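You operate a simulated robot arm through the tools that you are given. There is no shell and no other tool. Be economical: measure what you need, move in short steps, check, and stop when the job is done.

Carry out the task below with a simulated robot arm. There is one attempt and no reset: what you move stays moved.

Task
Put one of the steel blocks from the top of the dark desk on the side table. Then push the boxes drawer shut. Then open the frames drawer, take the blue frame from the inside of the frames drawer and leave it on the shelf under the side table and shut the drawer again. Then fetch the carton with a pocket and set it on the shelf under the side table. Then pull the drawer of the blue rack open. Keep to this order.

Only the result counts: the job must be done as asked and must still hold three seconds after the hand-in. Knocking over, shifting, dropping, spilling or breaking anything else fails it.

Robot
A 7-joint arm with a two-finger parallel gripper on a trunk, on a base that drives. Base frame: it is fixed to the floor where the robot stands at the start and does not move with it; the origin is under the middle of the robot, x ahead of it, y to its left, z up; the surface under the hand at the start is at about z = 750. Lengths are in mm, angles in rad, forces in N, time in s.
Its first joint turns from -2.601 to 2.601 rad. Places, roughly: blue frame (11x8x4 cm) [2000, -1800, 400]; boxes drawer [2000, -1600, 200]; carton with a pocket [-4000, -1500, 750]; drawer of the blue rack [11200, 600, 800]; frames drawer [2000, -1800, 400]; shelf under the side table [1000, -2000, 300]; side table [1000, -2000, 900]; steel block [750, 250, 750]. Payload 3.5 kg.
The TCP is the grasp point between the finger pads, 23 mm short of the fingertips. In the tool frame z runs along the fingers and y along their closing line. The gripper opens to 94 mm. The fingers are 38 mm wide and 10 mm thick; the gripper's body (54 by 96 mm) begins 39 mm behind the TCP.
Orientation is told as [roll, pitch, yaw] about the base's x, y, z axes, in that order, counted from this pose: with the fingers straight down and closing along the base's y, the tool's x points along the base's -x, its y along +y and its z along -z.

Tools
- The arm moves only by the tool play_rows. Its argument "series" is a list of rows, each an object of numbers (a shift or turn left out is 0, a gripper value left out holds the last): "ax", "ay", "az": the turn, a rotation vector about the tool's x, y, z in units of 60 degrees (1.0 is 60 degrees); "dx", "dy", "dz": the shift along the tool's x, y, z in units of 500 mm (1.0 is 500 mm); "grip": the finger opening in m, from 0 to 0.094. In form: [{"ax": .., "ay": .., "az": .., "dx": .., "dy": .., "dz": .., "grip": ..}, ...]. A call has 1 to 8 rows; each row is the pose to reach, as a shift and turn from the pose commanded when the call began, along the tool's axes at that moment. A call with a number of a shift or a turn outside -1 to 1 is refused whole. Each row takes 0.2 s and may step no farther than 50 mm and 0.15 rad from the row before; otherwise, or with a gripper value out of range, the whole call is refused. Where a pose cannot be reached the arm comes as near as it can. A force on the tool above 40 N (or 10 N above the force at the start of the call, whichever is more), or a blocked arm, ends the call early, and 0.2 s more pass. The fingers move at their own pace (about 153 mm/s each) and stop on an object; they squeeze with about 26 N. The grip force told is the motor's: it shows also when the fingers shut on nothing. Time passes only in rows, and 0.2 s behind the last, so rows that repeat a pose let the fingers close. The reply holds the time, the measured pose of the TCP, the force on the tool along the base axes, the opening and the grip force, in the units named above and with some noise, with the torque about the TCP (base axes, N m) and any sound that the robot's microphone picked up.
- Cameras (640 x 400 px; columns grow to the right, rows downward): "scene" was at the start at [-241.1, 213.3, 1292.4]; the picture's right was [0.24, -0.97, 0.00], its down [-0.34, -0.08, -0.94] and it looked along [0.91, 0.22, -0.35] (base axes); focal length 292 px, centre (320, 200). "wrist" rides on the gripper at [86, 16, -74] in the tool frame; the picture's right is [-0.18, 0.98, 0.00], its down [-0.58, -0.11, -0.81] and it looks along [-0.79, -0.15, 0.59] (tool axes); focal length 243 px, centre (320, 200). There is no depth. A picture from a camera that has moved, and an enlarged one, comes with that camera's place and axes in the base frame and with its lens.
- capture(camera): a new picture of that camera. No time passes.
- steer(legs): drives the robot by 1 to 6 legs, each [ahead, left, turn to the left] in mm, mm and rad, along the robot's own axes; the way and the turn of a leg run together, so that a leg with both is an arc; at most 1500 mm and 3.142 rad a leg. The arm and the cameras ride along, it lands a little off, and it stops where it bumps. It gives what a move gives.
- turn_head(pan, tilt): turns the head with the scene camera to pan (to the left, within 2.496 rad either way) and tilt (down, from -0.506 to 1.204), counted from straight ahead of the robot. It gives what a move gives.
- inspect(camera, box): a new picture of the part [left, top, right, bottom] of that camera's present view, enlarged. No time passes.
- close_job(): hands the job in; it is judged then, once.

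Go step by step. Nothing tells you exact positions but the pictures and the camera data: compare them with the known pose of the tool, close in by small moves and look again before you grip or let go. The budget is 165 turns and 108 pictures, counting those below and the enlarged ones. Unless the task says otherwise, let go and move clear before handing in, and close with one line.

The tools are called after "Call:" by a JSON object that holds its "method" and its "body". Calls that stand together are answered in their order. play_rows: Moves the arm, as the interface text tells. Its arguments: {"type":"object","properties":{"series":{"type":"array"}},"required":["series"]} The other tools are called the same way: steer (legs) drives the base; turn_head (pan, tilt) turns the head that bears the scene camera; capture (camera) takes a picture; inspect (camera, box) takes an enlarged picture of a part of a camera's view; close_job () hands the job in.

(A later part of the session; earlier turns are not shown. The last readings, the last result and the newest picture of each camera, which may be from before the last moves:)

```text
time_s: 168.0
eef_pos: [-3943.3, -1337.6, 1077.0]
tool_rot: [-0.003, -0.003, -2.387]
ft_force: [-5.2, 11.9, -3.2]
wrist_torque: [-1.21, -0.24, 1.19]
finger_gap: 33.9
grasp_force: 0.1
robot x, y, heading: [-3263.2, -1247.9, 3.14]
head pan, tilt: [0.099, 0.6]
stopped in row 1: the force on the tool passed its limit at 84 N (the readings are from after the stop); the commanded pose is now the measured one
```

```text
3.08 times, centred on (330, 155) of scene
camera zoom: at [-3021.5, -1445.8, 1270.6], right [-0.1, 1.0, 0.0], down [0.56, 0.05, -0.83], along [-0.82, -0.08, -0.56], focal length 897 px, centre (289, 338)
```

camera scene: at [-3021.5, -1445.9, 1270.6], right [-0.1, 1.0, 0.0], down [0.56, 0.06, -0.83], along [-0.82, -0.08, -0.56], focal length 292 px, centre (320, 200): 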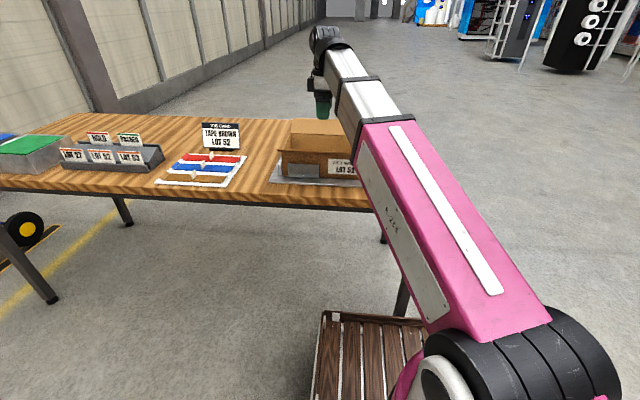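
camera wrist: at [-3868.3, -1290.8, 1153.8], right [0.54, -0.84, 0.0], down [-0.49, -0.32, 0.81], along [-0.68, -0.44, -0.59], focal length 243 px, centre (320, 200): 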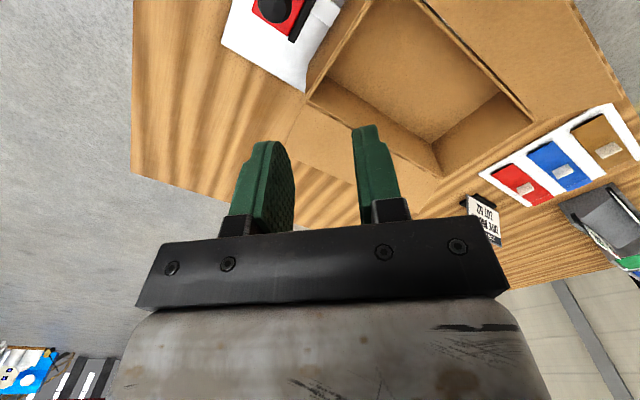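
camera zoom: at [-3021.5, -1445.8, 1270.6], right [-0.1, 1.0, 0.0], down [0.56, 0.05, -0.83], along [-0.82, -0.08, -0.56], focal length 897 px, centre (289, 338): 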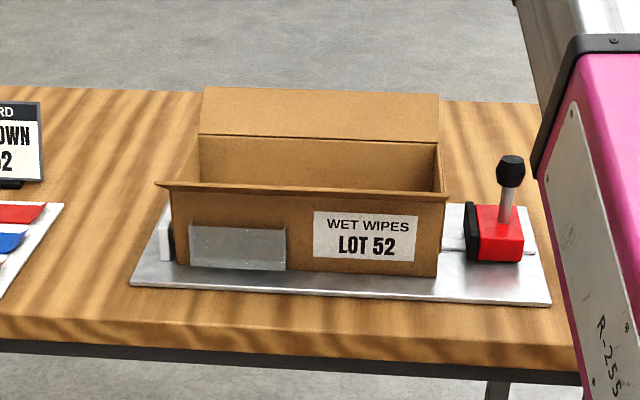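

This is the same kind of contact as before, at z≈1075. Most likely the wrist camera meets my own forearm when the hand is high. I'll lower first and then finish the turn.

Call:
{"method": "play_rows", "body": {"series": [{"dz": 0.04}, {"dz": 0.1}, {"dz": 0.15}]}}

Call:
{"method": "play_rows", "body": {"series": [{"az": 0.12}, {"az": 0.24}, {"az": 0.36}, {"az": 0.48}, {"az": 0.6}, {"az": 0.72}]}}

Call:
{"method": "capture", "body": {"camera": "wrist"}}

```text
time_s: 168.8
eef_pos: [-3942.9, -1338.4, 1002.6]
tool_rot: [-0.002, -0.004, -2.387]
ft_force: [0.2, -0.3, 0.2]
wrist_torque: [0.0, 0.04, 0.0]
finger_gap: 34.1
grasp_force: 0.0
robot x, y, heading: [-3259.2, -1246.0, 3.14]
head pan, tilt: [0.099, 0.6]
```

```text
time_s: 170.2
eef_pos: [-3944.5, -1336.5, 1003.9]
tool_rot: [0.0, -0.006, 3.139]
ft_force: [0.3, 0.0, -0.2]
wrist_torque: [0.01, -0.02, -0.02]
finger_gap: 34.1
grasp_force: 0.0
robot x, y, heading: [-3258.5, -1248.7, 3.142]
head pan, tilt: [0.099, 0.6]
```

```text
40 pictures are left
camera wrist: at [-3856.3, -1354.9, 1078.9], right [-0.19, -0.98, 0.0], down [-0.58, 0.11, 0.81], along [-0.79, 0.15, -0.59], focal length 243 px, centre (320, 200)
```

wrist: 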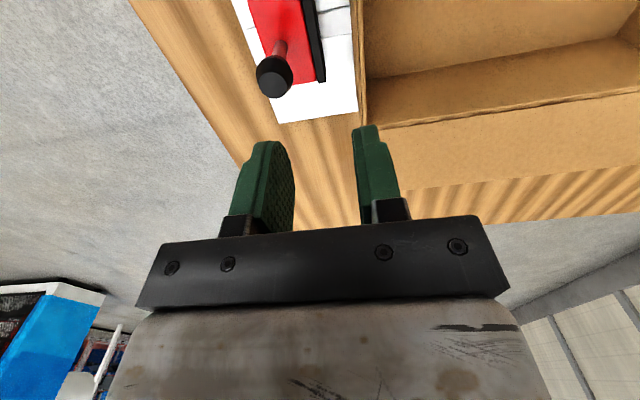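

The end wall is at y≈-1372, the clamp jaw at y≈-1336 and the lever knob at y≈-1299. I'll position the slightly open fingers over the wall and come closer.

Call:
{"method": "play_rows", "body": {"series": [{"dx": -0.021, "dy": 0.075, "dz": 0.0}, {"dx": -0.021, "dy": 0.075, "dz": 0.09}, {"dx": -0.021, "dy": 0.075, "dz": 0.17}, {"dx": -0.021, "dy": 0.075, "dz": 0.21}]}}

Call:
{"method": "capture", "body": {"camera": "wrist"}}

Call:
{"method": "inspect", "body": {"camera": "scene", "box": [280, 80, 420, 200]}}

```text
time_s: 171.2
eef_pos: [-3955.4, -1376.4, 897.4]
tool_rot: [0.0, -0.003, 3.143]
ft_force: [-0.7, 0.0, -0.3]
wrist_torque: [-0.03, 0.02, -0.03]
finger_gap: 33.8
grasp_force: 0.1
robot x, y, heading: [-3262.9, -1250.2, 3.139]
head pan, tilt: [0.099, 0.6]
```

```text
39 pictures are left
camera wrist: at [-3867.2, -1393.7, 973.4], right [-0.18, -0.98, 0.0], down [-0.58, 0.11, 0.81], along [-0.8, 0.15, -0.59], focal length 243 px, centre (320, 200)
```

wrist: 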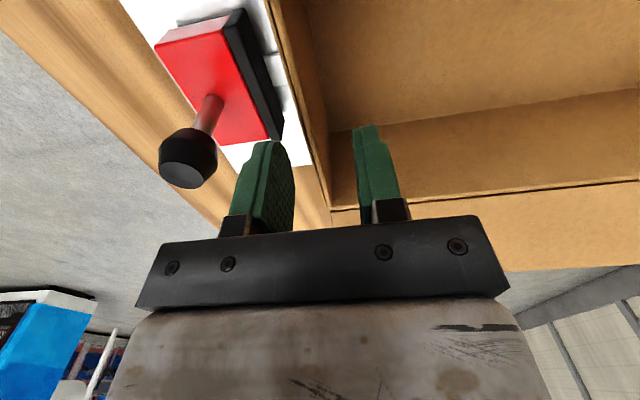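

```text
3.33 times, centred on (350, 140) of scene
camera zoom: at [-3021.5, -1445.8, 1270.6], right [-0.1, 1.0, 0.0], down [0.56, 0.06, -0.83], along [-0.82, -0.08, -0.56], focal length 972 px, centre (220, 400)
```

zoom: 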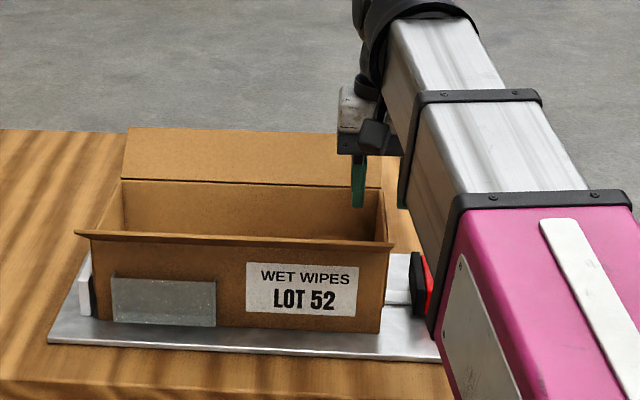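

The wall is centred between the fingertips. I'll go down over it and close.

Call:
{"method": "play_rows", "body": {"series": [{"dz": 0.03}, {"dz": 0.06}, {"dz": 0.09}, {"dz": 0.115}]}}

Call:
{"method": "capture", "body": {"camera": "wrist"}}

```text
time_s: 172.2
eef_pos: [-3954.9, -1376.3, 841.0]
tool_rot: [0.0, -0.005, 3.142]
ft_force: [-0.1, 0.8, 0.2]
wrist_torque: [-0.02, -0.02, 0.0]
finger_gap: 34.0
grasp_force: 0.1
robot x, y, heading: [-3262.1, -1247.2, 3.139]
head pan, tilt: [0.099, 0.6]
```

```text
37 pictures are left
camera wrist: at [-3866.8, -1393.2, 916.3], right [-0.18, -0.98, 0.0], down [-0.58, 0.11, 0.81], along [-0.8, 0.15, -0.59], focal length 243 px, centre (320, 200)
```

wrist: 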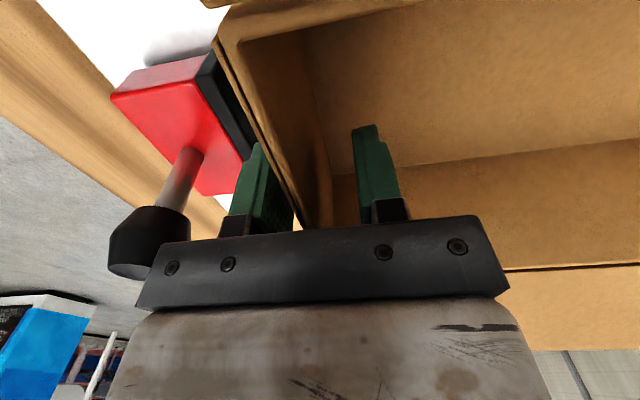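

Call:
{"method": "play_rows", "body": {"series": [{"grip": 0.02}, {"grip": 0.0}, {"grip": 0.0}]}}

```text
time_s: 173.0
eef_pos: [-3954.4, -1375.3, 840.5]
tool_rot: [0.0, -0.005, 3.14]
ft_force: [-0.8, 1.3, 3.1]
wrist_torque: [-0.11, 0.07, -0.21]
finger_gap: 4.2
grasp_force: 26.0
robot x, y, heading: [-3258.4, -1250.2, 3.148]
head pan, tilt: [0.099, 0.6]
```

The wall is pinched, 4 mm thick. I'll lift slightly and check.

Call:
{"method": "play_rows", "body": {"series": [{"dz": -0.015}, {"dz": -0.04}, {"dz": -0.07}, {"dz": -0.1}]}}

Call:
{"method": "inspect", "body": {"camera": "scene", "box": [250, 70, 410, 200]}}

```text
time_s: 174.0
eef_pos: [-3955.1, -1375.3, 892.3]
tool_rot: [0.001, -0.005, 3.142]
ft_force: [0.2, -0.5, -1.3]
wrist_torque: [0.22, 0.02, -0.02]
finger_gap: 3.7
grasp_force: 26.2
robot x, y, heading: [-3261.2, -1247.0, 3.137]
head pan, tilt: [0.099, 0.6]
```

```text
3.08 times, centred on (330, 135) of scene
camera zoom: at [-3021.5, -1445.9, 1270.6], right [-0.1, 1.0, 0.0], down [0.56, 0.05, -0.83], along [-0.82, -0.08, -0.56], focal length 897 px, centre (289, 400)
```

zoom: 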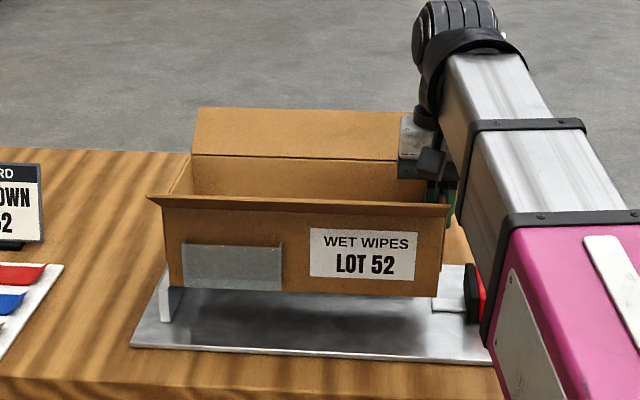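

The carton hangs level and is light. I'll raise it, strafe right clear of the table and conveyor, then reverse back along the way I came.

Call:
{"method": "play_rows", "body": {"series": [{"dz": -0.06}, {"dz": -0.12}, {"dz": -0.18}]}}

Call:
{"method": "steer", "body": {"legs": [[0, -1000, 0], [0, -860, 0], [-1400, 0, 0], [-1400, 0, 0]]}}

Call:
{"method": "turn_head", "body": {"pan": 0.4, "tilt": 0.5}}

Call:
{"method": "capture", "body": {"camera": "scene"}}

```text
time_s: 174.8
eef_pos: [-3955.7, -1375.1, 982.0]
tool_rot: [0.001, -0.004, 3.142]
ft_force: [0.3, -0.9, -1.7]
wrist_torque: [0.25, -0.02, -0.03]
finger_gap: 3.9
grasp_force: 26.0
robot x, y, heading: [-3262.4, -1243.5, 3.145]
head pan, tilt: [0.099, 0.6]
```

```text
time_s: 197.2
eef_pos: [-1157.5, 524.9, 981.4]
tool_rot: [-0.001, -0.006, -3.103]
ft_force: [0.6, 0.3, -1.9]
wrist_torque: [0.18, 0.01, 0.06]
finger_gap: 4.0
grasp_force: 26.0
robot x, y, heading: [-465.9, 676.6, -3.104]
head pan, tilt: [0.099, 0.6]
```

```text
time_s: 198.0
eef_pos: [-1158.0, 524.4, 981.2]
tool_rot: [0.0, -0.006, -3.105]
ft_force: [0.7, 0.1, -1.7]
wrist_torque: [0.22, 0.03, 0.0]
finger_gap: 3.9
grasp_force: 25.3
robot x, y, heading: [-469.6, 674.5, -3.106]
head pan, tilt: [0.4, 0.499]
```

```text
35 pictures are left
camera scene: at [-216.5, 461.9, 1279.6], right [-0.42, 0.91, 0.0], down [0.43, 0.2, -0.88], along [-0.8, -0.37, -0.48], focal length 292 px, centre (320, 200)
```

scene: 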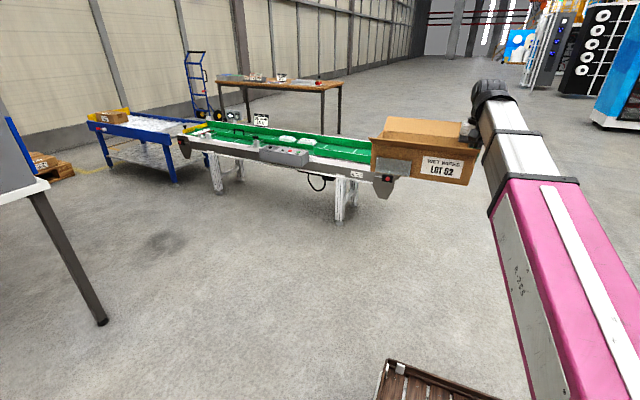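

The path is clear. I'll turn to face -y and thread between the two desks as before.

Call:
{"method": "steer", "body": {"legs": [[0, 0, 1.535], [0, 510, 0], [970, 0, 0]]}}

Call:
{"method": "turn_head", "body": {"pan": 0.0, "tilt": 0.55}}

Call:
{"method": "capture", "body": {"camera": "scene"}}

```text
time_s: 209.3
eef_pos: [120.9, -999.3, 981.7]
tool_rot: [-0.001, -0.005, -1.607]
ft_force: [-0.6, -0.2, -1.0]
wrist_torque: [0.02, 0.23, 0.0]
finger_gap: 3.8
grasp_force: 26.1
robot x, y, heading: [19.6, -299.2, -1.606]
head pan, tilt: [0.4, 0.499]
```

```text
time_s: 210.2
eef_pos: [122.0, -998.5, 980.3]
tool_rot: [0.0, -0.004, -1.607]
ft_force: [-0.1, 0.8, -1.5]
wrist_torque: [0.03, 0.22, 0.01]
finger_gap: 3.8
grasp_force: 26.0
robot x, y, heading: [19.7, -297.3, -1.605]
head pan, tilt: [0.0, 0.55]
```

```text
34 pictures are left
camera scene: at [217.1, -66.8, 1275.1], right [-1.0, 0.04, 0.0], down [0.02, 0.52, -0.85], along [-0.03, -0.85, -0.52], focal length 292 px, centre (320, 200)
```

scene: 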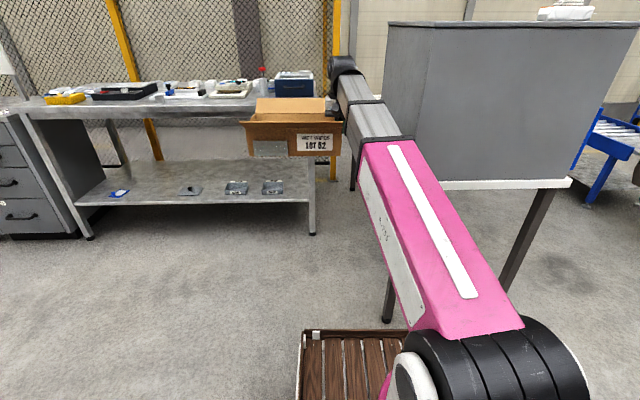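

The blue frame is visible on the shelf. I'll continue left, ahead, and along to stand in front of the free shelf section.

Call:
{"method": "steer", "body": {"legs": [[0, 0, 0.035], [0, 200, 0], [370, 0, 0], [0, 870, 0]]}}

Call:
{"method": "play_rows", "body": {"series": [{"az": 0.12}, {"az": 0.24}, {"az": 0.36}, {"az": 0.48}, {"az": 0.6}, {"az": 0.72}, {"az": 0.84}, {"az": 0.96}]}}

Call:
{"method": "capture", "body": {"camera": "scene"}}

```text
time_s: 218.3
eef_pos: [1212.0, -1365.4, 982.5]
tool_rot: [-0.001, -0.007, -1.568]
ft_force: [-0.1, -0.6, -1.2]
wrist_torque: [0.0, 0.27, -0.01]
finger_gap: 4.1
grasp_force: 25.5
robot x, y, heading: [1084.8, -669.8, -1.567]
head pan, tilt: [0.0, 0.55]
```

```text
time_s: 220.1
eef_pos: [1211.6, -1365.6, 981.7]
tool_rot: [0.004, -0.003, -2.577]
ft_force: [0.2, -0.7, -2.4]
wrist_torque: [0.18, 0.14, -0.02]
finger_gap: 3.9
grasp_force: 26.2
robot x, y, heading: [1088.5, -670.6, -1.573]
head pan, tilt: [0.0, 0.55]
```

```text
33 pictures are left
camera scene: at [1272.4, -429.1, 1275.1], right [-1.0, 0.0, 0.0], down [0.0, 0.52, -0.85], along [0.0, -0.85, -0.52], focal length 292 px, centre (320, 200)
```

scene: 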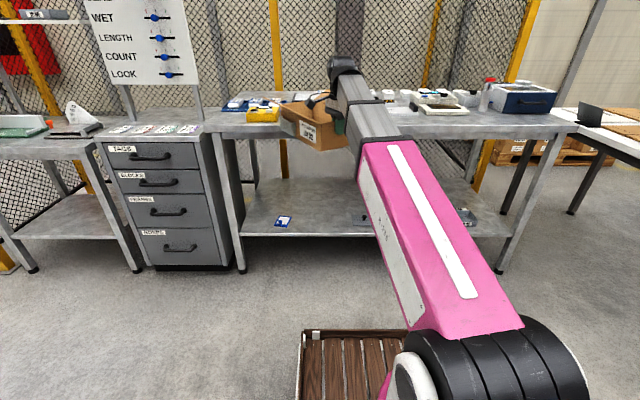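

Call:
{"method": "steer", "body": {"legs": [[-50, 0, 0]]}}

Call:
{"method": "play_rows", "body": {"series": [{"az": 0.11}, {"az": 0.22}, {"az": 0.33}, {"az": 0.44}, {"az": 0.541}]}}

Call:
{"method": "capture", "body": {"camera": "scene"}}

```text
time_s: 221.0
eef_pos: [1210.7, -1317.3, 981.4]
tool_rot: [0.003, -0.003, -2.577]
ft_force: [-0.3, 0.2, -1.0]
wrist_torque: [0.19, 0.12, 0.02]
finger_gap: 3.8
grasp_force: 26.0
robot x, y, heading: [1087.1, -623.2, -1.572]
head pan, tilt: [0.0, 0.55]
```

```text
time_s: 222.2
eef_pos: [1211.2, -1315.4, 981.7]
tool_rot: [0.003, 0.002, 3.14]
ft_force: [0.1, -0.3, -1.2]
wrist_torque: [0.28, 0.0, -0.03]
finger_gap: 3.7
grasp_force: 25.8
robot x, y, heading: [1085.3, -620.3, -1.575]
head pan, tilt: [0.0, 0.55]
```

```text
32 pictures are left
camera scene: at [1272.6, -379.9, 1275.1], right [-1.0, 0.0, 0.0], down [0.0, 0.52, -0.85], along [0.0, -0.85, -0.52], focal length 292 px, centre (320, 200)
```

scene: 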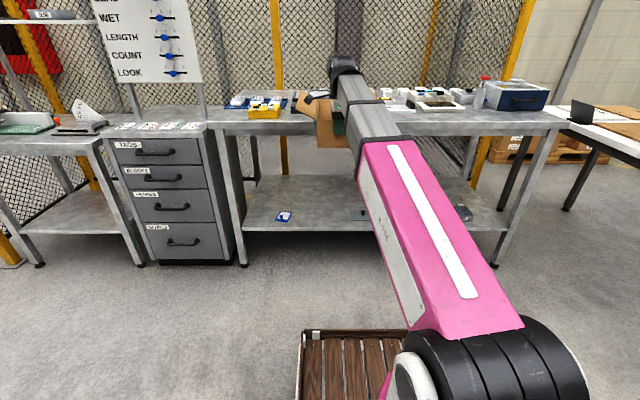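

The carton now points ahead. I'll shift to x≈1262, retract a little and lower in front of the table.

Call:
{"method": "play_rows", "body": {"series": [{"dx": 0.05, "dy": -0.06}, {"dx": 0.1, "dy": -0.12}, {"dx": 0.1, "dy": -0.12, "dz": 0.095}, {"dx": 0.1, "dy": -0.12, "dz": 0.19}, {"dx": 0.1, "dy": -0.12, "dz": 0.285}, {"dx": 0.1, "dy": -0.12, "dz": 0.38}, {"dx": 0.1, "dy": -0.12, "dz": 0.475}, {"dx": 0.1, "dy": -0.12, "dz": 0.57}]}}

Call:
{"method": "play_rows", "body": {"series": [{"dz": 0.095}, {"dz": 0.19}, {"dz": 0.285}, {"dz": 0.38}, {"dz": 0.475}, {"dz": 0.55}]}}

Call:
{"method": "capture", "body": {"camera": "scene"}}

Call:
{"method": "capture", "body": {"camera": "wrist"}}

```text
time_s: 224.0
eef_pos: [1263.5, -1257.3, 694.3]
tool_rot: [0.005, 0.0, 3.141]
ft_force: [0.4, 0.5, -0.9]
wrist_torque: [0.25, -0.01, 0.0]
finger_gap: 3.9
grasp_force: 26.3
robot x, y, heading: [1083.5, -619.2, -1.57]
head pan, tilt: [0.0, 0.55]
```

```text
time_s: 225.4
eef_pos: [1262.9, -1260.3, 418.4]
tool_rot: [0.003, -0.002, 3.141]
ft_force: [0.1, -0.8, -1.8]
wrist_torque: [0.25, 0.01, -0.02]
finger_gap: 4.0
grasp_force: 25.8
robot x, y, heading: [1082.9, -619.0, -1.568]
head pan, tilt: [0.0, 0.55]
```

```text
31 pictures are left
camera scene: at [1272.6, -379.9, 1275.1], right [-1.0, 0.0, 0.0], down [0.0, 0.52, -0.85], along [0.0, -0.85, -0.52], focal length 292 px, centre (320, 200)
```

scene: 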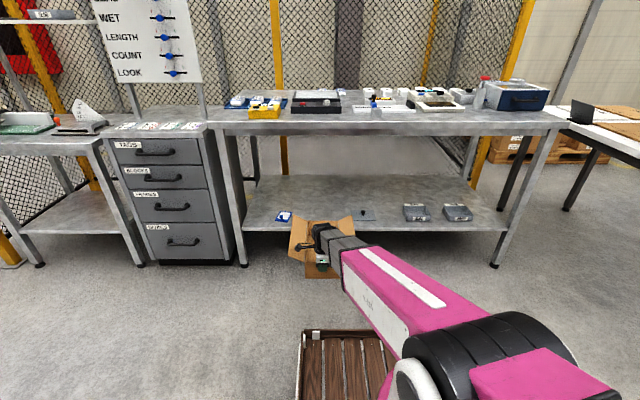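

```text
30 pictures are left
camera wrist: at [1350.4, -1276.7, 494.4], right [-0.18, -0.98, 0.0], down [-0.58, 0.11, 0.81], along [-0.79, 0.15, -0.59], focal length 243 px, centre (320, 200)
```

wrist: 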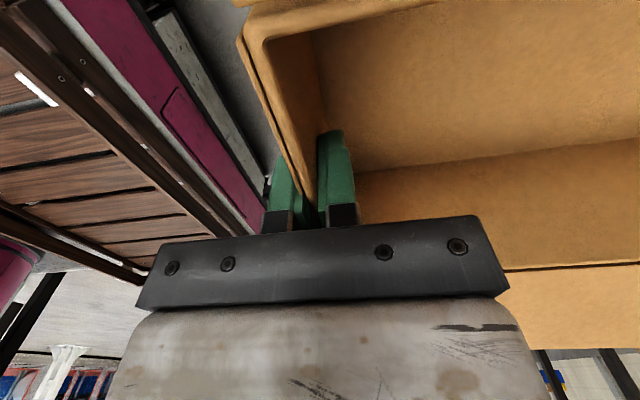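

The carton is lined up between the plate and the frame, with its bottom about 45 mm above the shelf. I'll extend the arm, then drive in.

Call:
{"method": "play_rows", "body": {"series": [{"dy": 0.09}, {"dy": 0.18}, {"dy": 0.27}, {"dy": 0.36}, {"dy": 0.43}]}}

Call:
{"method": "capture", "body": {"camera": "scene"}}

Call:
{"method": "steer", "body": {"legs": [[150, 0, 0]]}}

Call:
{"method": "capture", "body": {"camera": "scene"}}

```text
time_s: 226.6
eef_pos: [1261.6, -1473.8, 422.3]
tool_rot: [0.003, -0.001, 3.141]
ft_force: [0.1, -0.5, -1.6]
wrist_torque: [0.22, -0.01, 0.0]
finger_gap: 3.8
grasp_force: 26.1
robot x, y, heading: [1084.1, -621.9, -1.577]
head pan, tilt: [0.0, 0.55]
```

```text
29 pictures are left
camera scene: at [1272.6, -379.9, 1275.1], right [-1.0, 0.0, 0.0], down [0.0, 0.52, -0.85], along [0.0, -0.85, -0.52], focal length 292 px, centre (320, 200)
```

scene: 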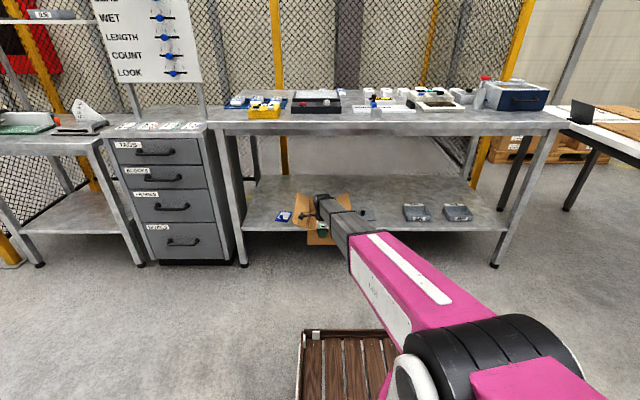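

```text
time_s: 228.0
eef_pos: [1261.5, -1626.9, 421.4]
tool_rot: [0.003, 0.0, -3.14]
ft_force: [0.4, 0.1, -1.4]
wrist_torque: [0.23, 0.0, 0.0]
finger_gap: 3.8
grasp_force: 25.7
robot x, y, heading: [1087.6, -771.5, -1.571]
head pan, tilt: [0.0, 0.55]
```

```text
28 pictures are left
camera scene: at [1272.2, -532.1, 1275.1], right [-1.0, 0.0, 0.0], down [0.0, 0.52, -0.85], along [0.0, -0.85, -0.52], focal length 292 px, centre (320, 200)
```

scene: 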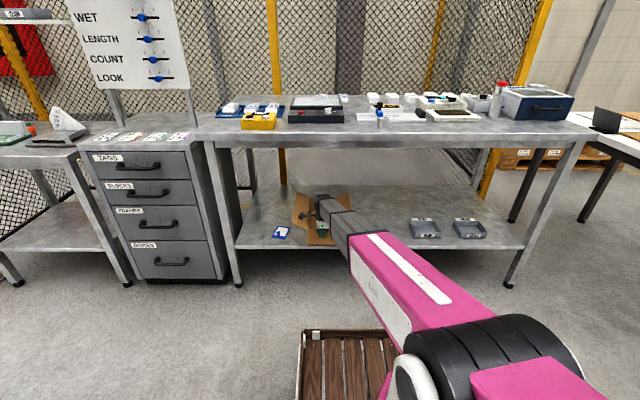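

Call:
{"method": "steer", "body": {"legs": [[110, 0, 0]]}}

Call:
{"method": "capture", "body": {"camera": "wrist"}}

Call:
{"method": "inspect", "body": {"camera": "scene", "box": [210, 80, 470, 260]}}

```text
time_s: 229.2
eef_pos: [1262.2, -1734.9, 422.1]
tool_rot: [0.003, -0.002, -3.14]
ft_force: [0.1, 0.0, -1.6]
wrist_torque: [0.24, 0.01, 0.02]
finger_gap: 3.7
grasp_force: 26.1
robot x, y, heading: [1080.0, -882.7, -1.569]
head pan, tilt: [0.0, 0.55]
```

```text
27 pictures are left
camera wrist: at [1350.6, -1751.6, 498.3], right [-0.18, -0.98, 0.0], down [-0.58, 0.11, 0.81], along [-0.79, 0.14, -0.59], focal length 243 px, centre (320, 200)
```

wrist: 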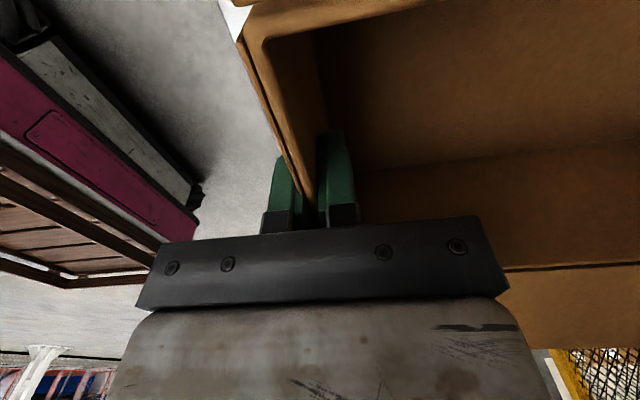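

```text
2.22 times, centred on (340, 170) of scene
camera zoom: at [1272.3, -640.6, 1275.1], right [-1.0, 0.0, 0.0], down [0.0, 0.52, -0.85], along [0.0, -0.85, -0.52], focal length 648 px, centre (276, 267)
```

zoom: 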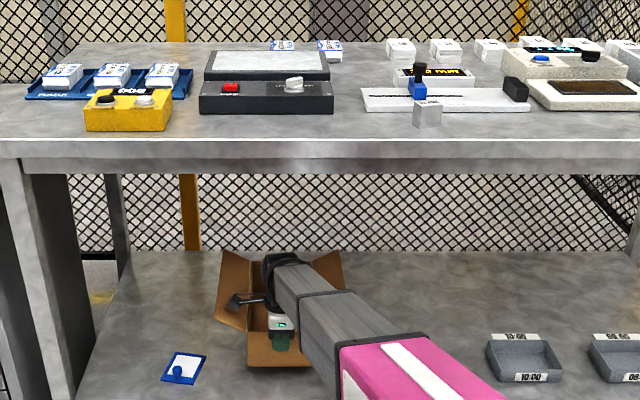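

The carton is fully over the shelf, and the steel block still stands on the table. I'll lower until contact.

Call:
{"method": "play_rows", "body": {"series": [{"dz": 0.03}, {"dz": 0.05}, {"dz": 0.065}, {"dz": 0.078}, {"dz": 0.09}, {"dz": 0.1}, {"dz": 0.11}, {"dz": 0.12}]}}

Call:
{"method": "inspect", "body": {"camera": "scene", "box": [260, 170, 420, 270]}}

```text
time_s: 231.0
eef_pos: [1262.8, -1733.4, 362.9]
tool_rot: [0.003, -0.001, -3.14]
ft_force: [-0.4, 2.1, 25.6]
wrist_torque: [0.45, -0.02, 0.03]
finger_gap: 3.7
grasp_force: 26.2
robot x, y, heading: [1084.9, -882.1, -1.569]
head pan, tilt: [0.0, 0.55]
```

```text
4.00 times, centred on (340, 220) of scene
camera zoom: at [1272.1, -639.8, 1275.0], right [-1.0, 0.0, 0.0], down [0.0, 0.52, -0.85], along [0.0, -0.85, -0.52], focal length 1166 px, centre (240, 120)
```

zoom: 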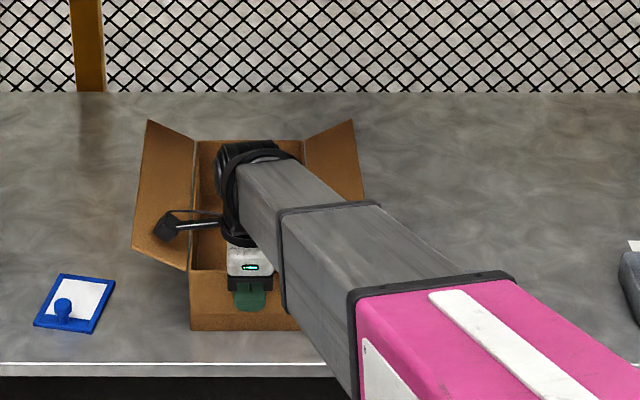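

The carton is on the shelf. I'll release, lift clear of the wall and back straight out.

Call:
{"method": "play_rows", "body": {"series": [{"dz": -0.008, "grip": 0.02}, {"dz": -0.008, "grip": 0.03}, {"dz": -0.06}, {"dz": -0.12}, {"dz": -0.17}]}}

Call:
{"method": "capture", "body": {"camera": "wrist"}}

Call:
{"method": "steer", "body": {"legs": [[-265, 0, 0]]}}

Call:
{"method": "capture", "body": {"camera": "scene"}}

```text
time_s: 232.2
eef_pos: [1262.6, -1735.6, 446.8]
tool_rot: [0.003, -0.002, -3.139]
ft_force: [-0.1, -0.6, 0.4]
wrist_torque: [-0.03, 0.03, 0.0]
finger_gap: 29.9
grasp_force: 0.0
robot x, y, heading: [1082.2, -882.7, -1.568]
head pan, tilt: [0.0, 0.55]
```

```text
24 pictures are left
camera wrist: at [1350.9, -1752.5, 523.2], right [-0.18, -0.98, 0.0], down [-0.58, 0.11, 0.81], along [-0.79, 0.14, -0.59], focal length 243 px, centre (320, 200)
```

wrist: 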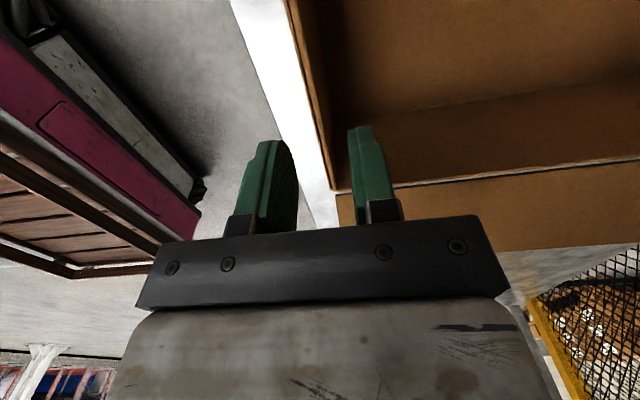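

```text
time_s: 234.1
eef_pos: [1265.2, -1472.4, 445.3]
tool_rot: [0.005, 0.0, -3.14]
ft_force: [-0.4, -0.3, -0.3]
wrist_torque: [-0.01, 0.0, -0.02]
finger_gap: 30.1
grasp_force: 0.2
robot x, y, heading: [1084.7, -614.1, -1.571]
head pan, tilt: [0.0, 0.55]
```

```text
23 pictures are left
camera scene: at [1271.1, -377.6, 1275.1], right [-1.0, 0.0, 0.0], down [0.0, 0.52, -0.85], along [0.0, -0.85, -0.52], focal length 292 px, centre (320, 200)
```

scene: 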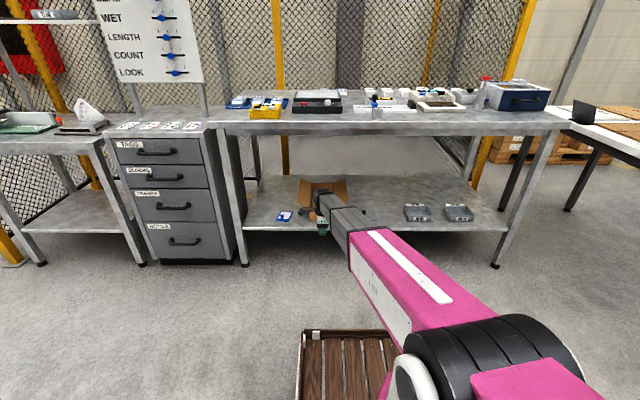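

Next is the blue rack, far along +x. I'll raise and retract the arm, turn left and drive that way.

Call:
{"method": "play_rows", "body": {"series": [{"dz": -0.09, "dy": -0.04}, {"dz": -0.18, "dy": -0.08}, {"dz": -0.27, "dy": -0.12}, {"dz": -0.36, "dy": -0.16}, {"dz": -0.45, "dy": -0.2}, {"dz": -0.54, "dy": -0.24}, {"dz": -0.63, "dy": -0.28}, {"dz": -0.72, "dy": -0.32}]}}

Call:
{"method": "play_rows", "body": {"series": [{"dz": -0.09, "dy": -0.03}, {"dz": -0.18, "dy": -0.06}, {"dz": -0.27, "dy": -0.08}, {"dz": -0.34, "dy": -0.08}]}}

Call:
{"method": "steer", "body": {"legs": [[0, 500, 0], [0, 0, 1.57]]}}

Call:
{"method": "turn_head", "body": {"pan": 0.15, "tilt": 0.2}}

Call:
{"method": "capture", "body": {"camera": "scene"}}

```text
time_s: 235.9
eef_pos: [1265.0, -1312.3, 805.2]
tool_rot: [0.004, -0.003, -3.138]
ft_force: [-0.5, 0.6, -0.4]
wrist_torque: [0.02, -0.03, 0.0]
finger_gap: 30.0
grasp_force: 0.0
robot x, y, heading: [1081.5, -618.5, -1.568]
head pan, tilt: [0.0, 0.55]
```

```text
time_s: 236.9
eef_pos: [1264.9, -1269.8, 975.8]
tool_rot: [0.005, -0.001, -3.137]
ft_force: [-0.4, 0.3, -0.1]
wrist_torque: [0.04, 0.0, 0.02]
finger_gap: 29.9
grasp_force: 0.0
robot x, y, heading: [1084.2, -620.6, -1.569]
head pan, tilt: [0.0, 0.55]
```

```text
time_s: 243.6
eef_pos: [2235.1, -433.2, 976.6]
tool_rot: [0.004, -0.001, -1.565]
ft_force: [-0.6, 0.6, -0.6]
wrist_torque: [0.03, 0.0, 0.03]
finger_gap: 29.8
grasp_force: 0.1
robot x, y, heading: [1581.7, -615.4, 0.011]
head pan, tilt: [0.0, 0.55]
```

```text
time_s: 244.5
eef_pos: [2235.0, -433.8, 976.1]
tool_rot: [0.006, -0.001, -1.566]
ft_force: [0.1, -0.2, -0.1]
wrist_torque: [-0.03, 0.02, 0.02]
finger_gap: 30.0
grasp_force: 0.0
robot x, y, heading: [1582.1, -614.2, 0.004]
head pan, tilt: [0.15, 0.201]
```

```text
22 pictures are left
camera scene: at [1344.1, -411.3, 1307.3], right [0.15, -0.99, 0.0], down [-0.2, -0.03, -0.98], along [0.97, 0.15, -0.2], focal length 292 px, centre (320, 200)
```

scene: 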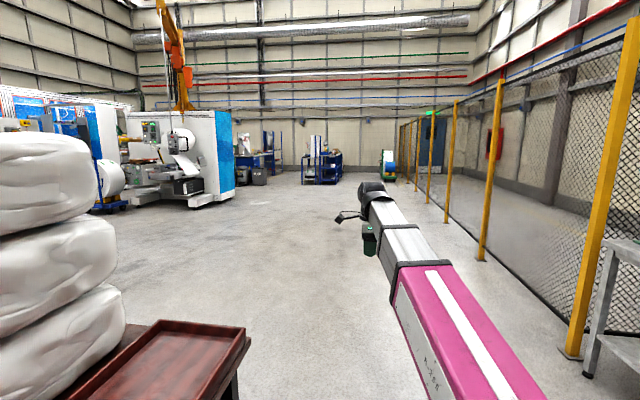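

The way to the blue rack is open. I'll drive toward it.

Call:
{"method": "steer", "body": {"legs": [[1400, 0, 0], [1400, 250, 0], [1400, 250, 0], [1400, 250, 0], [1400, 200, 0]]}}

Call:
{"method": "turn_head", "body": {"pan": 0.1, "tilt": 0.25}}

Call:
{"method": "capture", "body": {"camera": "scene"}}

```text
time_s: 278.1
eef_pos: [9243.1, 424.3, 974.5]
tool_rot: [0.004, -0.002, -1.569]
ft_force: [1.3, 0.4, 0.0]
wrist_torque: [-0.01, 0.02, -0.01]
finger_gap: 29.9
grasp_force: 0.0
robot x, y, heading: [8593.1, 243.5, 0.001]
head pan, tilt: [0.15, 0.201]
```

```text
time_s: 278.7
eef_pos: [9243.4, 425.0, 975.1]
tool_rot: [0.005, -0.002, -1.569]
ft_force: [-0.3, -0.2, 0.7]
wrist_torque: [-0.02, -0.03, -0.02]
finger_gap: 29.8
grasp_force: 0.1
robot x, y, heading: [8592.0, 246.3, -0.0]
head pan, tilt: [0.099, 0.25]
```

```text
21 pictures are left
camera scene: at [8353.5, 444.4, 1302.8], right [0.1, -0.99, 0.0], down [-0.25, -0.03, -0.97], along [0.96, 0.1, -0.25], focal length 292 px, centre (320, 200)
```

scene: 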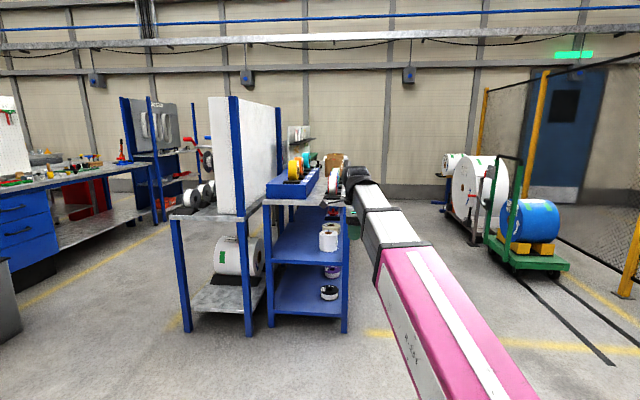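

Call:
{"method": "inspect", "body": {"camera": "scene", "box": [160, 90, 400, 240]}}

```text
2.67 times, centred on (280, 165) of scene
camera zoom: at [8353.5, 444.4, 1302.8], right [0.1, -0.99, 0.0], down [-0.25, -0.03, -0.97], along [0.96, 0.1, -0.25], focal length 777 px, centre (427, 293)
```

zoom: 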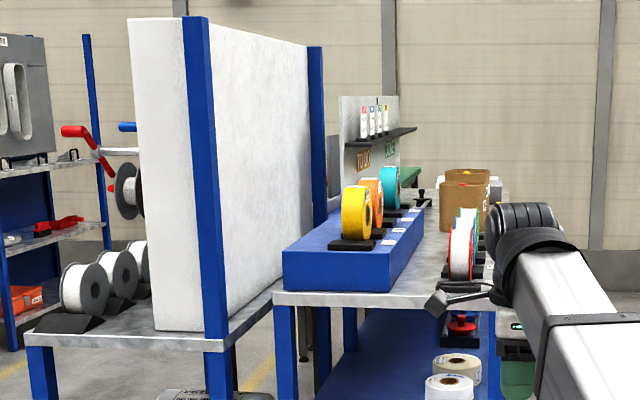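

The rack with tape rolls runs along x. I'll move to its right side to see its faces and find the drawer.

Call:
{"method": "steer", "body": {"legs": [[700, -550, 0], [1200, -200, 0]]}}

Call:
{"method": "turn_head", "body": {"pan": 0.95, "tilt": 0.3}}

Call:
{"method": "capture", "body": {"camera": "scene"}}

```text
time_s: 289.2
eef_pos: [11146.0, -302.2, 975.5]
tool_rot: [0.003, -0.002, -1.541]
ft_force: [0.3, 0.7, 0.0]
wrist_torque: [0.0, -0.01, 0.04]
finger_gap: 29.8
grasp_force: 0.0
robot x, y, heading: [10501.6, -500.8, 0.027]
head pan, tilt: [0.099, 0.25]
```

```text
time_s: 290.4
eef_pos: [11146.0, -303.2, 977.3]
tool_rot: [0.004, -0.002, -1.541]
ft_force: [-0.4, 0.2, -0.1]
wrist_torque: [0.02, 0.0, -0.03]
finger_gap: 30.0
grasp_force: 0.0
robot x, y, heading: [10500.8, -502.3, 0.029]
head pan, tilt: [0.949, 0.3]
```

```text
19 pictures are left
camera scene: at [10216.1, -241.5, 1298.1], right [0.83, -0.56, 0.0], down [-0.17, -0.25, -0.96], along [0.53, 0.79, -0.3], focal length 292 px, centre (320, 200)
```

scene: 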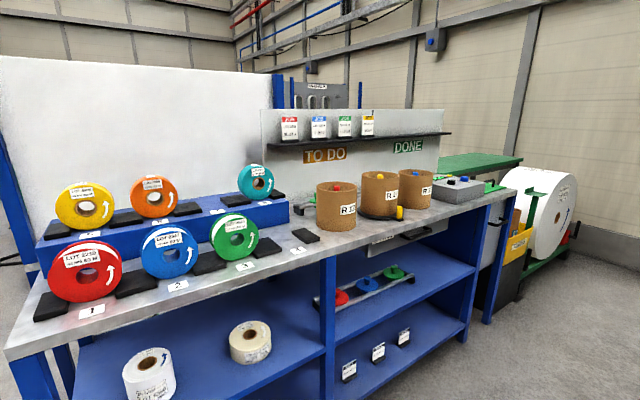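

There's a drawer under the top on the right half, at about pixel (405, 240). I'll zoom in.

Call:
{"method": "inspect", "body": {"camera": "scene", "box": [310, 170, 510, 295]}}

```text
3.20 times, centred on (410, 232) of scene
camera zoom: at [10216.1, -241.5, 1298.1], right [0.83, -0.56, 0.0], down [-0.17, -0.25, -0.96], along [0.53, 0.79, -0.3], focal length 933 px, centre (32, 96)
```

zoom: 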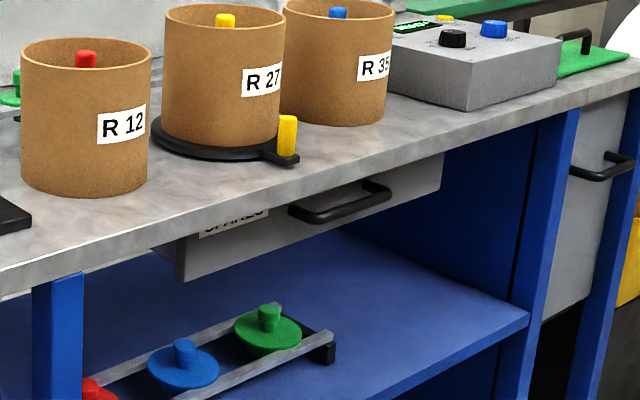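

The drawer is labelled "SPARES" and has a bar handle at about [11140, 430, 815]. I'll turn to face the rack, line up, and tilt the gripper horizontal.

Call:
{"method": "steer", "body": {"legs": [[0, 0, 1.545], [0, -810, 0]]}}

Call:
{"method": "play_rows", "body": {"series": [{"ax": -0.125, "grip": 0.075}, {"ax": -0.25}, {"ax": -0.375}, {"ax": -0.5}, {"ax": -0.625}, {"ax": -0.75}, {"ax": -0.875}, {"ax": -1.0}]}}

Call:
{"method": "play_rows", "body": {"series": [{"ax": -0.125}, {"ax": -0.25}, {"ax": -0.375}, {"ax": -0.5}]}}

Call:
{"method": "turn_head", "body": {"pan": 0.0, "tilt": 0.5}}

Call:
{"method": "capture", "body": {"camera": "scene"}}

Call:
{"method": "capture", "body": {"camera": "wrist"}}

```text
time_s: 297.4
eef_pos: [10897.9, 167.1, 976.4]
tool_rot: [0.005, -0.002, -0.073]
ft_force: [0.8, 0.3, 0.5]
wrist_torque: [0.01, 0.01, 0.01]
finger_gap: 29.9
grasp_force: 0.1
robot x, y, heading: [11026.7, -495.8, 1.497]
head pan, tilt: [0.949, 0.3]
stopped in leg 2: the robot was blocked; the commanded pose is now the measured one
```

```text
time_s: 299.2
eef_pos: [10897.2, 167.0, 976.0]
tool_rot: [1.053, -0.003, -0.073]
ft_force: [0.6, -0.2, 0.4]
wrist_torque: [0.04, 0.0, 0.02]
finger_gap: 75.2
grasp_force: 0.0
robot x, y, heading: [11028.9, -490.2, 1.498]
head pan, tilt: [0.949, 0.3]
```

```text
time_s: 300.2
eef_pos: [10896.1, 168.0, 975.4]
tool_rot: [1.576, 0.0, -0.072]
ft_force: [0.6, 0.1, 0.2]
wrist_torque: [0.0, -0.02, -0.02]
finger_gap: 75.1
grasp_force: 0.0
robot x, y, heading: [11028.8, -496.8, 1.5]
head pan, tilt: [0.949, 0.3]
```

```text
time_s: 301.4
eef_pos: [10896.6, 167.8, 975.6]
tool_rot: [1.574, -0.001, -0.074]
ft_force: [0.9, -0.7, 0.0]
wrist_torque: [0.02, 0.02, 0.0]
finger_gap: 75.4
grasp_force: 0.1
robot x, y, heading: [11027.9, -494.6, 1.499]
head pan, tilt: [0.0, 0.499]
```

```text
17 pictures are left
camera scene: at [10818.8, -717.5, 1279.7], right [1.0, -0.07, 0.0], down [-0.04, -0.48, -0.88], along [0.06, 0.88, -0.48], focal length 292 px, centre (320, 200)
```

scene: 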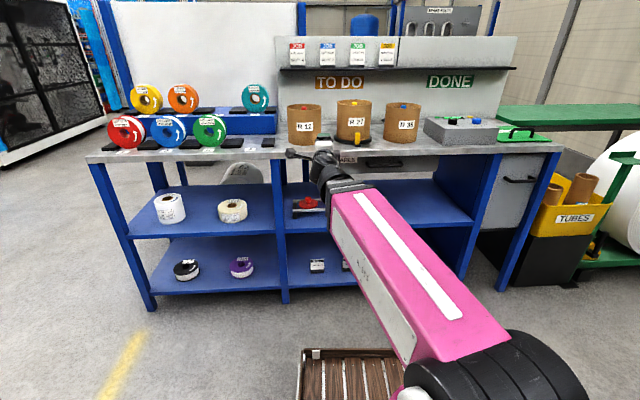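

```text
16 pictures are left
camera wrist: at [10806.5, 98.7, 992.8], right [0.18, -0.02, 0.98], down [0.52, -0.85, -0.11], along [0.83, 0.53, -0.15], focal length 243 px, centre (320, 200)
```

wrist: 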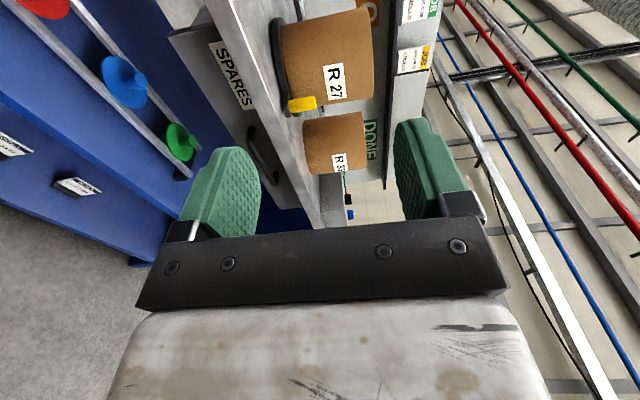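

The base was blocked while strafing right. I'll look to the right to see what's there.

Call:
{"method": "turn_head", "body": {"pan": -1.5, "tilt": 0.7}}

Call:
{"method": "capture", "body": {"camera": "scene"}}

```text
time_s: 303.0
eef_pos: [10897.7, 167.9, 975.7]
tool_rot: [1.574, -0.001, -0.074]
ft_force: [0.1, 0.4, 0.3]
wrist_torque: [-0.03, 0.0, -0.02]
finger_gap: 75.2
grasp_force: 0.2
robot x, y, heading: [11028.6, -496.3, 1.501]
head pan, tilt: [-1.499, 0.7]
```

```text
15 pictures are left
camera scene: at [10897.0, -808.4, 1261.9], right [0.0, -1.0, 0.0], down [-0.64, 0.0, -0.77], along [0.77, 0.0, -0.64], focal length 292 px, centre (320, 200)
```

scene: 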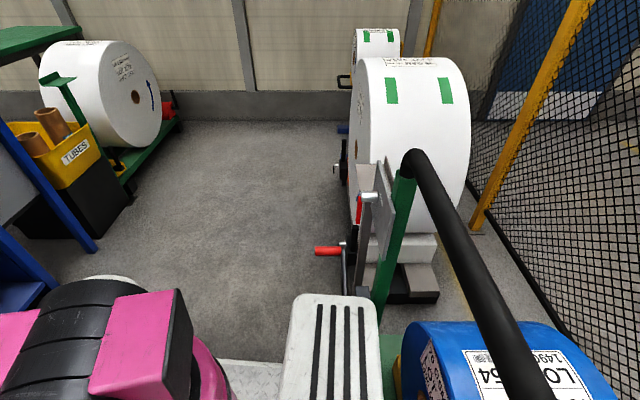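

My rear corner is against the roll cart behind me. I'll lower the gripper to the handle height, go ahead away from the cart, straighten and shift right.

Call:
{"method": "play_rows", "body": {"series": [{"dy": -0.09, "dx": -0.06}, {"dy": -0.18, "dx": -0.12}, {"dy": -0.26, "dx": -0.18}, {"dy": -0.34, "dx": -0.22}]}}

Call:
{"method": "steer", "body": {"legs": [[60, 25, 0], [110, 0, 0.07], [0, 190, 0]]}}

```text
refused: row 1 steps farther than a row can; nothing moved
```

```text
time_s: 305.9
eef_pos: [10648.1, 332.4, 975.9]
tool_rot: [1.574, -0.001, -0.007]
ft_force: [0.4, -0.3, 0.1]
wrist_torque: [-0.01, -0.03, -0.02]
finger_gap: 75.1
grasp_force: 0.0
robot x, y, heading: [10822.9, -320.8, 1.566]
head pan, tilt: [-1.499, 0.7]
```

I mis-signed the last leg and went left, which did no harm. Now I'll lower the hand, then strafe right.

Call:
{"method": "play_rows", "body": {"series": [{"dy": -0.07, "dx": -0.05}, {"dy": -0.14, "dx": -0.1}, {"dy": -0.21, "dx": -0.15}, {"dy": -0.28, "dx": -0.2}, {"dy": -0.352, "dx": -0.23}]}}

Call:
{"method": "steer", "body": {"legs": [[0, -410, 0]]}}

Call:
{"method": "capture", "body": {"camera": "wrist"}}

```text
time_s: 307.1
eef_pos: [10742.8, 337.2, 849.9]
tool_rot: [1.466, 0.0, 0.1]
ft_force: [-0.3, -0.4, -0.9]
wrist_torque: [0.02, -0.01, -0.01]
finger_gap: 75.0
grasp_force: 0.1
out of reach, approached as far as the arm can: row 2, 3, 4, 5
robot x, y, heading: [10820.6, -323.7, 1.563]
head pan, tilt: [-1.499, 0.7]
```

```text
time_s: 309.7
eef_pos: [11141.4, 335.5, 848.6]
tool_rot: [1.465, 0.003, 0.114]
ft_force: [-0.1, -0.2, -0.8]
wrist_torque: [0.01, 0.01, 0.04]
finger_gap: 75.1
grasp_force: 0.2
robot x, y, heading: [11233.9, -321.3, 1.58]
head pan, tilt: [-1.499, 0.7]
```

```text
14 pictures are left
camera wrist: at [11064.8, 252.2, 875.2], right [0.17, 0.12, 0.98], down [0.67, -0.74, -0.02], along [0.72, 0.66, -0.21], focal length 243 px, centre (320, 200)
```

wrist: 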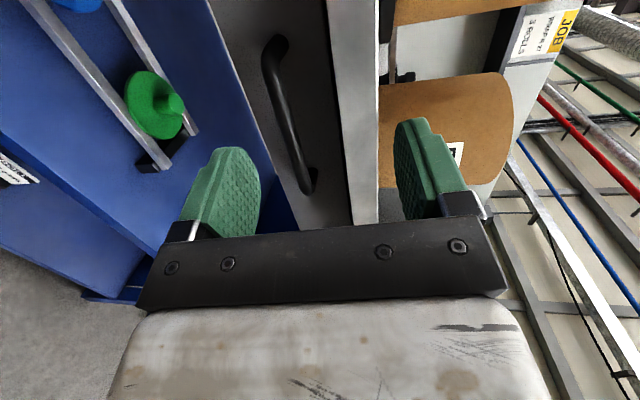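

The arm reached its limit here, so the tilt is slightly off. The bar is at z≈804 just under the table top. I'll look from the scene camera to fix the edge and handle depth.

Call:
{"method": "turn_head", "body": {"pan": 0.0, "tilt": 0.5}}

Call:
{"method": "inspect", "body": {"camera": "scene", "box": [260, 100, 460, 225]}}

```text
time_s: 311.3
eef_pos: [11141.3, 334.8, 850.3]
tool_rot: [1.464, 0.002, 0.114]
ft_force: [-0.2, -0.3, 0.6]
wrist_torque: [0.03, 0.05, -0.01]
finger_gap: 75.2
grasp_force: 0.0
robot x, y, heading: [11231.9, -319.7, 1.575]
head pan, tilt: [0.0, 0.499]
```

```text
3.20 times, centred on (360, 162) of scene
camera zoom: at [11041.0, -559.0, 1279.6], right [1.0, 0.01, 0.0], down [0.0, -0.48, -0.88], along [-0.01, 0.88, -0.48], focal length 933 px, centre (192, 320)
```

zoom: 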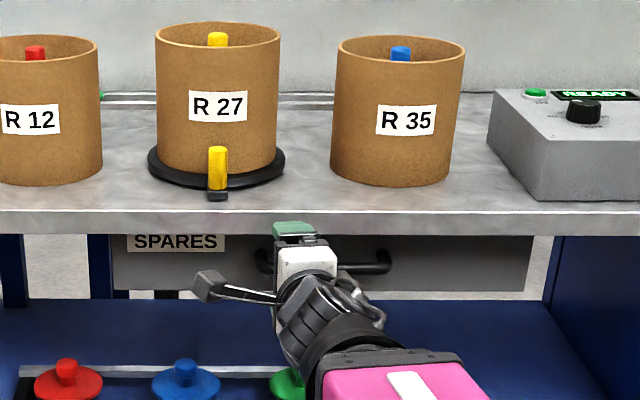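

The table edge is at about y≈430, with its underside at z≈840. The bar is just behind it at z≈808. I'll test whether the arm can level and lower when the hand is a bit further left.

Call:
{"method": "play_rows", "body": {"series": [{"dx": 0.08, "ax": -0.03, "ay": -0.03}, {"dx": 0.16, "ax": -0.06, "ay": -0.07}, {"dx": 0.22, "ax": -0.1, "ay": -0.109}, {"dx": 0.22, "ax": -0.1, "ay": -0.109, "dy": -0.04}, {"dx": 0.22, "ax": -0.1, "ay": -0.109, "dy": -0.08}]}}

```text
time_s: 312.5
eef_pos: [11042.5, 325.4, 881.4]
tool_rot: [1.489, -0.028, 0.01]
ft_force: [-0.5, -0.2, 0.1]
wrist_torque: [-0.02, 0.02, 0.0]
finger_gap: 74.9
grasp_force: 0.0
out of reach, approached as far as the arm can: row 1, 2, 3, 4, 5
robot x, y, heading: [11231.2, -318.2, 1.58]
head pan, tilt: [0.0, 0.499]
```

This wrist configuration is at its limit. I'll go back to the configuration that worked at the cabinet: tilt down, roll half a turn, and tilt up again.

Call:
{"method": "play_rows", "body": {"series": [{"dy": 0.08}, {"dy": 0.16, "ax": 0.12}, {"dy": 0.18, "ax": 0.25}, {"dy": 0.18, "ax": 0.38}, {"dy": 0.18, "ax": 0.51}, {"dy": 0.18, "ax": 0.64}, {"dy": 0.18, "ax": 0.77}, {"dy": 0.18, "ax": 0.9}]}}

Call:
{"method": "play_rows", "body": {"series": [{"ax": 0.13}, {"ax": 0.26}, {"ax": 0.39}, {"ax": 0.52}]}}

```text
time_s: 314.3
eef_pos: [11037.4, 333.7, 970.4]
tool_rot: [0.546, -0.027, 0.014]
ft_force: [-0.1, 0.5, -0.4]
wrist_torque: [0.02, -0.02, 0.02]
finger_gap: 75.0
grasp_force: 0.0
robot x, y, heading: [11233.7, -317.3, 1.577]
head pan, tilt: [0.0, 0.499]
```

```text
time_s: 315.3
eef_pos: [11037.3, 334.2, 971.2]
tool_rot: [0.0, -0.026, 0.011]
ft_force: [-0.1, -0.4, 0.6]
wrist_torque: [0.0, 0.0, 0.02]
finger_gap: 74.9
grasp_force: 0.1
robot x, y, heading: [11234.1, -319.6, 1.577]
head pan, tilt: [0.0, 0.499]
```

Call:
{"method": "play_rows", "body": {"series": [{"az": -0.125}, {"az": -0.25}, {"az": -0.375}, {"az": -0.5}, {"az": -0.625}, {"az": -0.75}, {"az": -0.875}, {"az": -1.0}]}}

Call:
{"method": "play_rows", "body": {"series": [{"az": -0.125}, {"az": -0.25}, {"az": -0.375}, {"az": -0.5}, {"az": -0.625}, {"az": -0.75}, {"az": -0.875}, {"az": -1.0}]}}

Call:
{"method": "play_rows", "body": {"series": [{"az": -0.125}, {"az": -0.25}, {"az": -0.375}, {"az": -0.5}, {"az": -0.625}, {"az": -0.75}, {"az": -0.875}, {"az": -0.99}]}}

Call:
{"method": "play_rows", "body": {"series": [{"ax": 0.125}, {"ax": 0.25}, {"ax": 0.375}, {"ax": 0.5}, {"ax": 0.625}, {"ax": 0.75}, {"ax": 0.875}, {"ax": 1.0}]}}

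Call:
{"method": "play_rows", "body": {"series": [{"ax": 0.125}, {"ax": 0.25}, {"ax": 0.375}, {"ax": 0.5}]}}

```text
time_s: 317.1
eef_pos: [11037.3, 334.7, 970.7]
tool_rot: [-0.021, -0.018, 1.061]
ft_force: [-0.6, 0.4, -0.3]
wrist_torque: [0.01, -0.04, 0.01]
finger_gap: 75.1
grasp_force: 0.1
robot x, y, heading: [11229.5, -318.2, 1.579]
head pan, tilt: [0.0, 0.499]
```

```text
time_s: 318.9
eef_pos: [11037.7, 334.1, 970.8]
tool_rot: [-0.023, 0.009, 2.106]
ft_force: [0.2, -0.1, -0.3]
wrist_torque: [-0.02, 0.0, 0.01]
finger_gap: 75.0
grasp_force: 0.1
robot x, y, heading: [11232.6, -316.6, 1.575]
head pan, tilt: [0.0, 0.499]
```

```text
time_s: 320.7
eef_pos: [11035.7, 333.2, 971.8]
tool_rot: [-0.005, 0.027, -3.14]
ft_force: [-0.7, 0.4, 0.2]
wrist_torque: [-0.04, 0.01, -0.04]
finger_gap: 75.1
grasp_force: 0.1
robot x, y, heading: [11231.4, -318.8, 1.579]
head pan, tilt: [0.0, 0.499]
```

```text
time_s: 322.5
eef_pos: [11036.1, 334.2, 970.2]
tool_rot: [-1.053, 0.025, -3.143]
ft_force: [1.1, -0.4, 0.0]
wrist_torque: [0.01, -0.01, 0.0]
finger_gap: 75.0
grasp_force: 0.0
robot x, y, heading: [11230.6, -320.0, 1.578]
head pan, tilt: [0.0, 0.499]
```

```text
time_s: 323.5
eef_pos: [11037.2, 333.8, 971.1]
tool_rot: [-1.574, 0.024, -3.139]
ft_force: [-0.4, 1.0, 0.7]
wrist_torque: [0.01, -0.04, 0.02]
finger_gap: 75.1
grasp_force: 0.2
robot x, y, heading: [11232.5, -322.4, 1.579]
head pan, tilt: [0.0, 0.499]
```

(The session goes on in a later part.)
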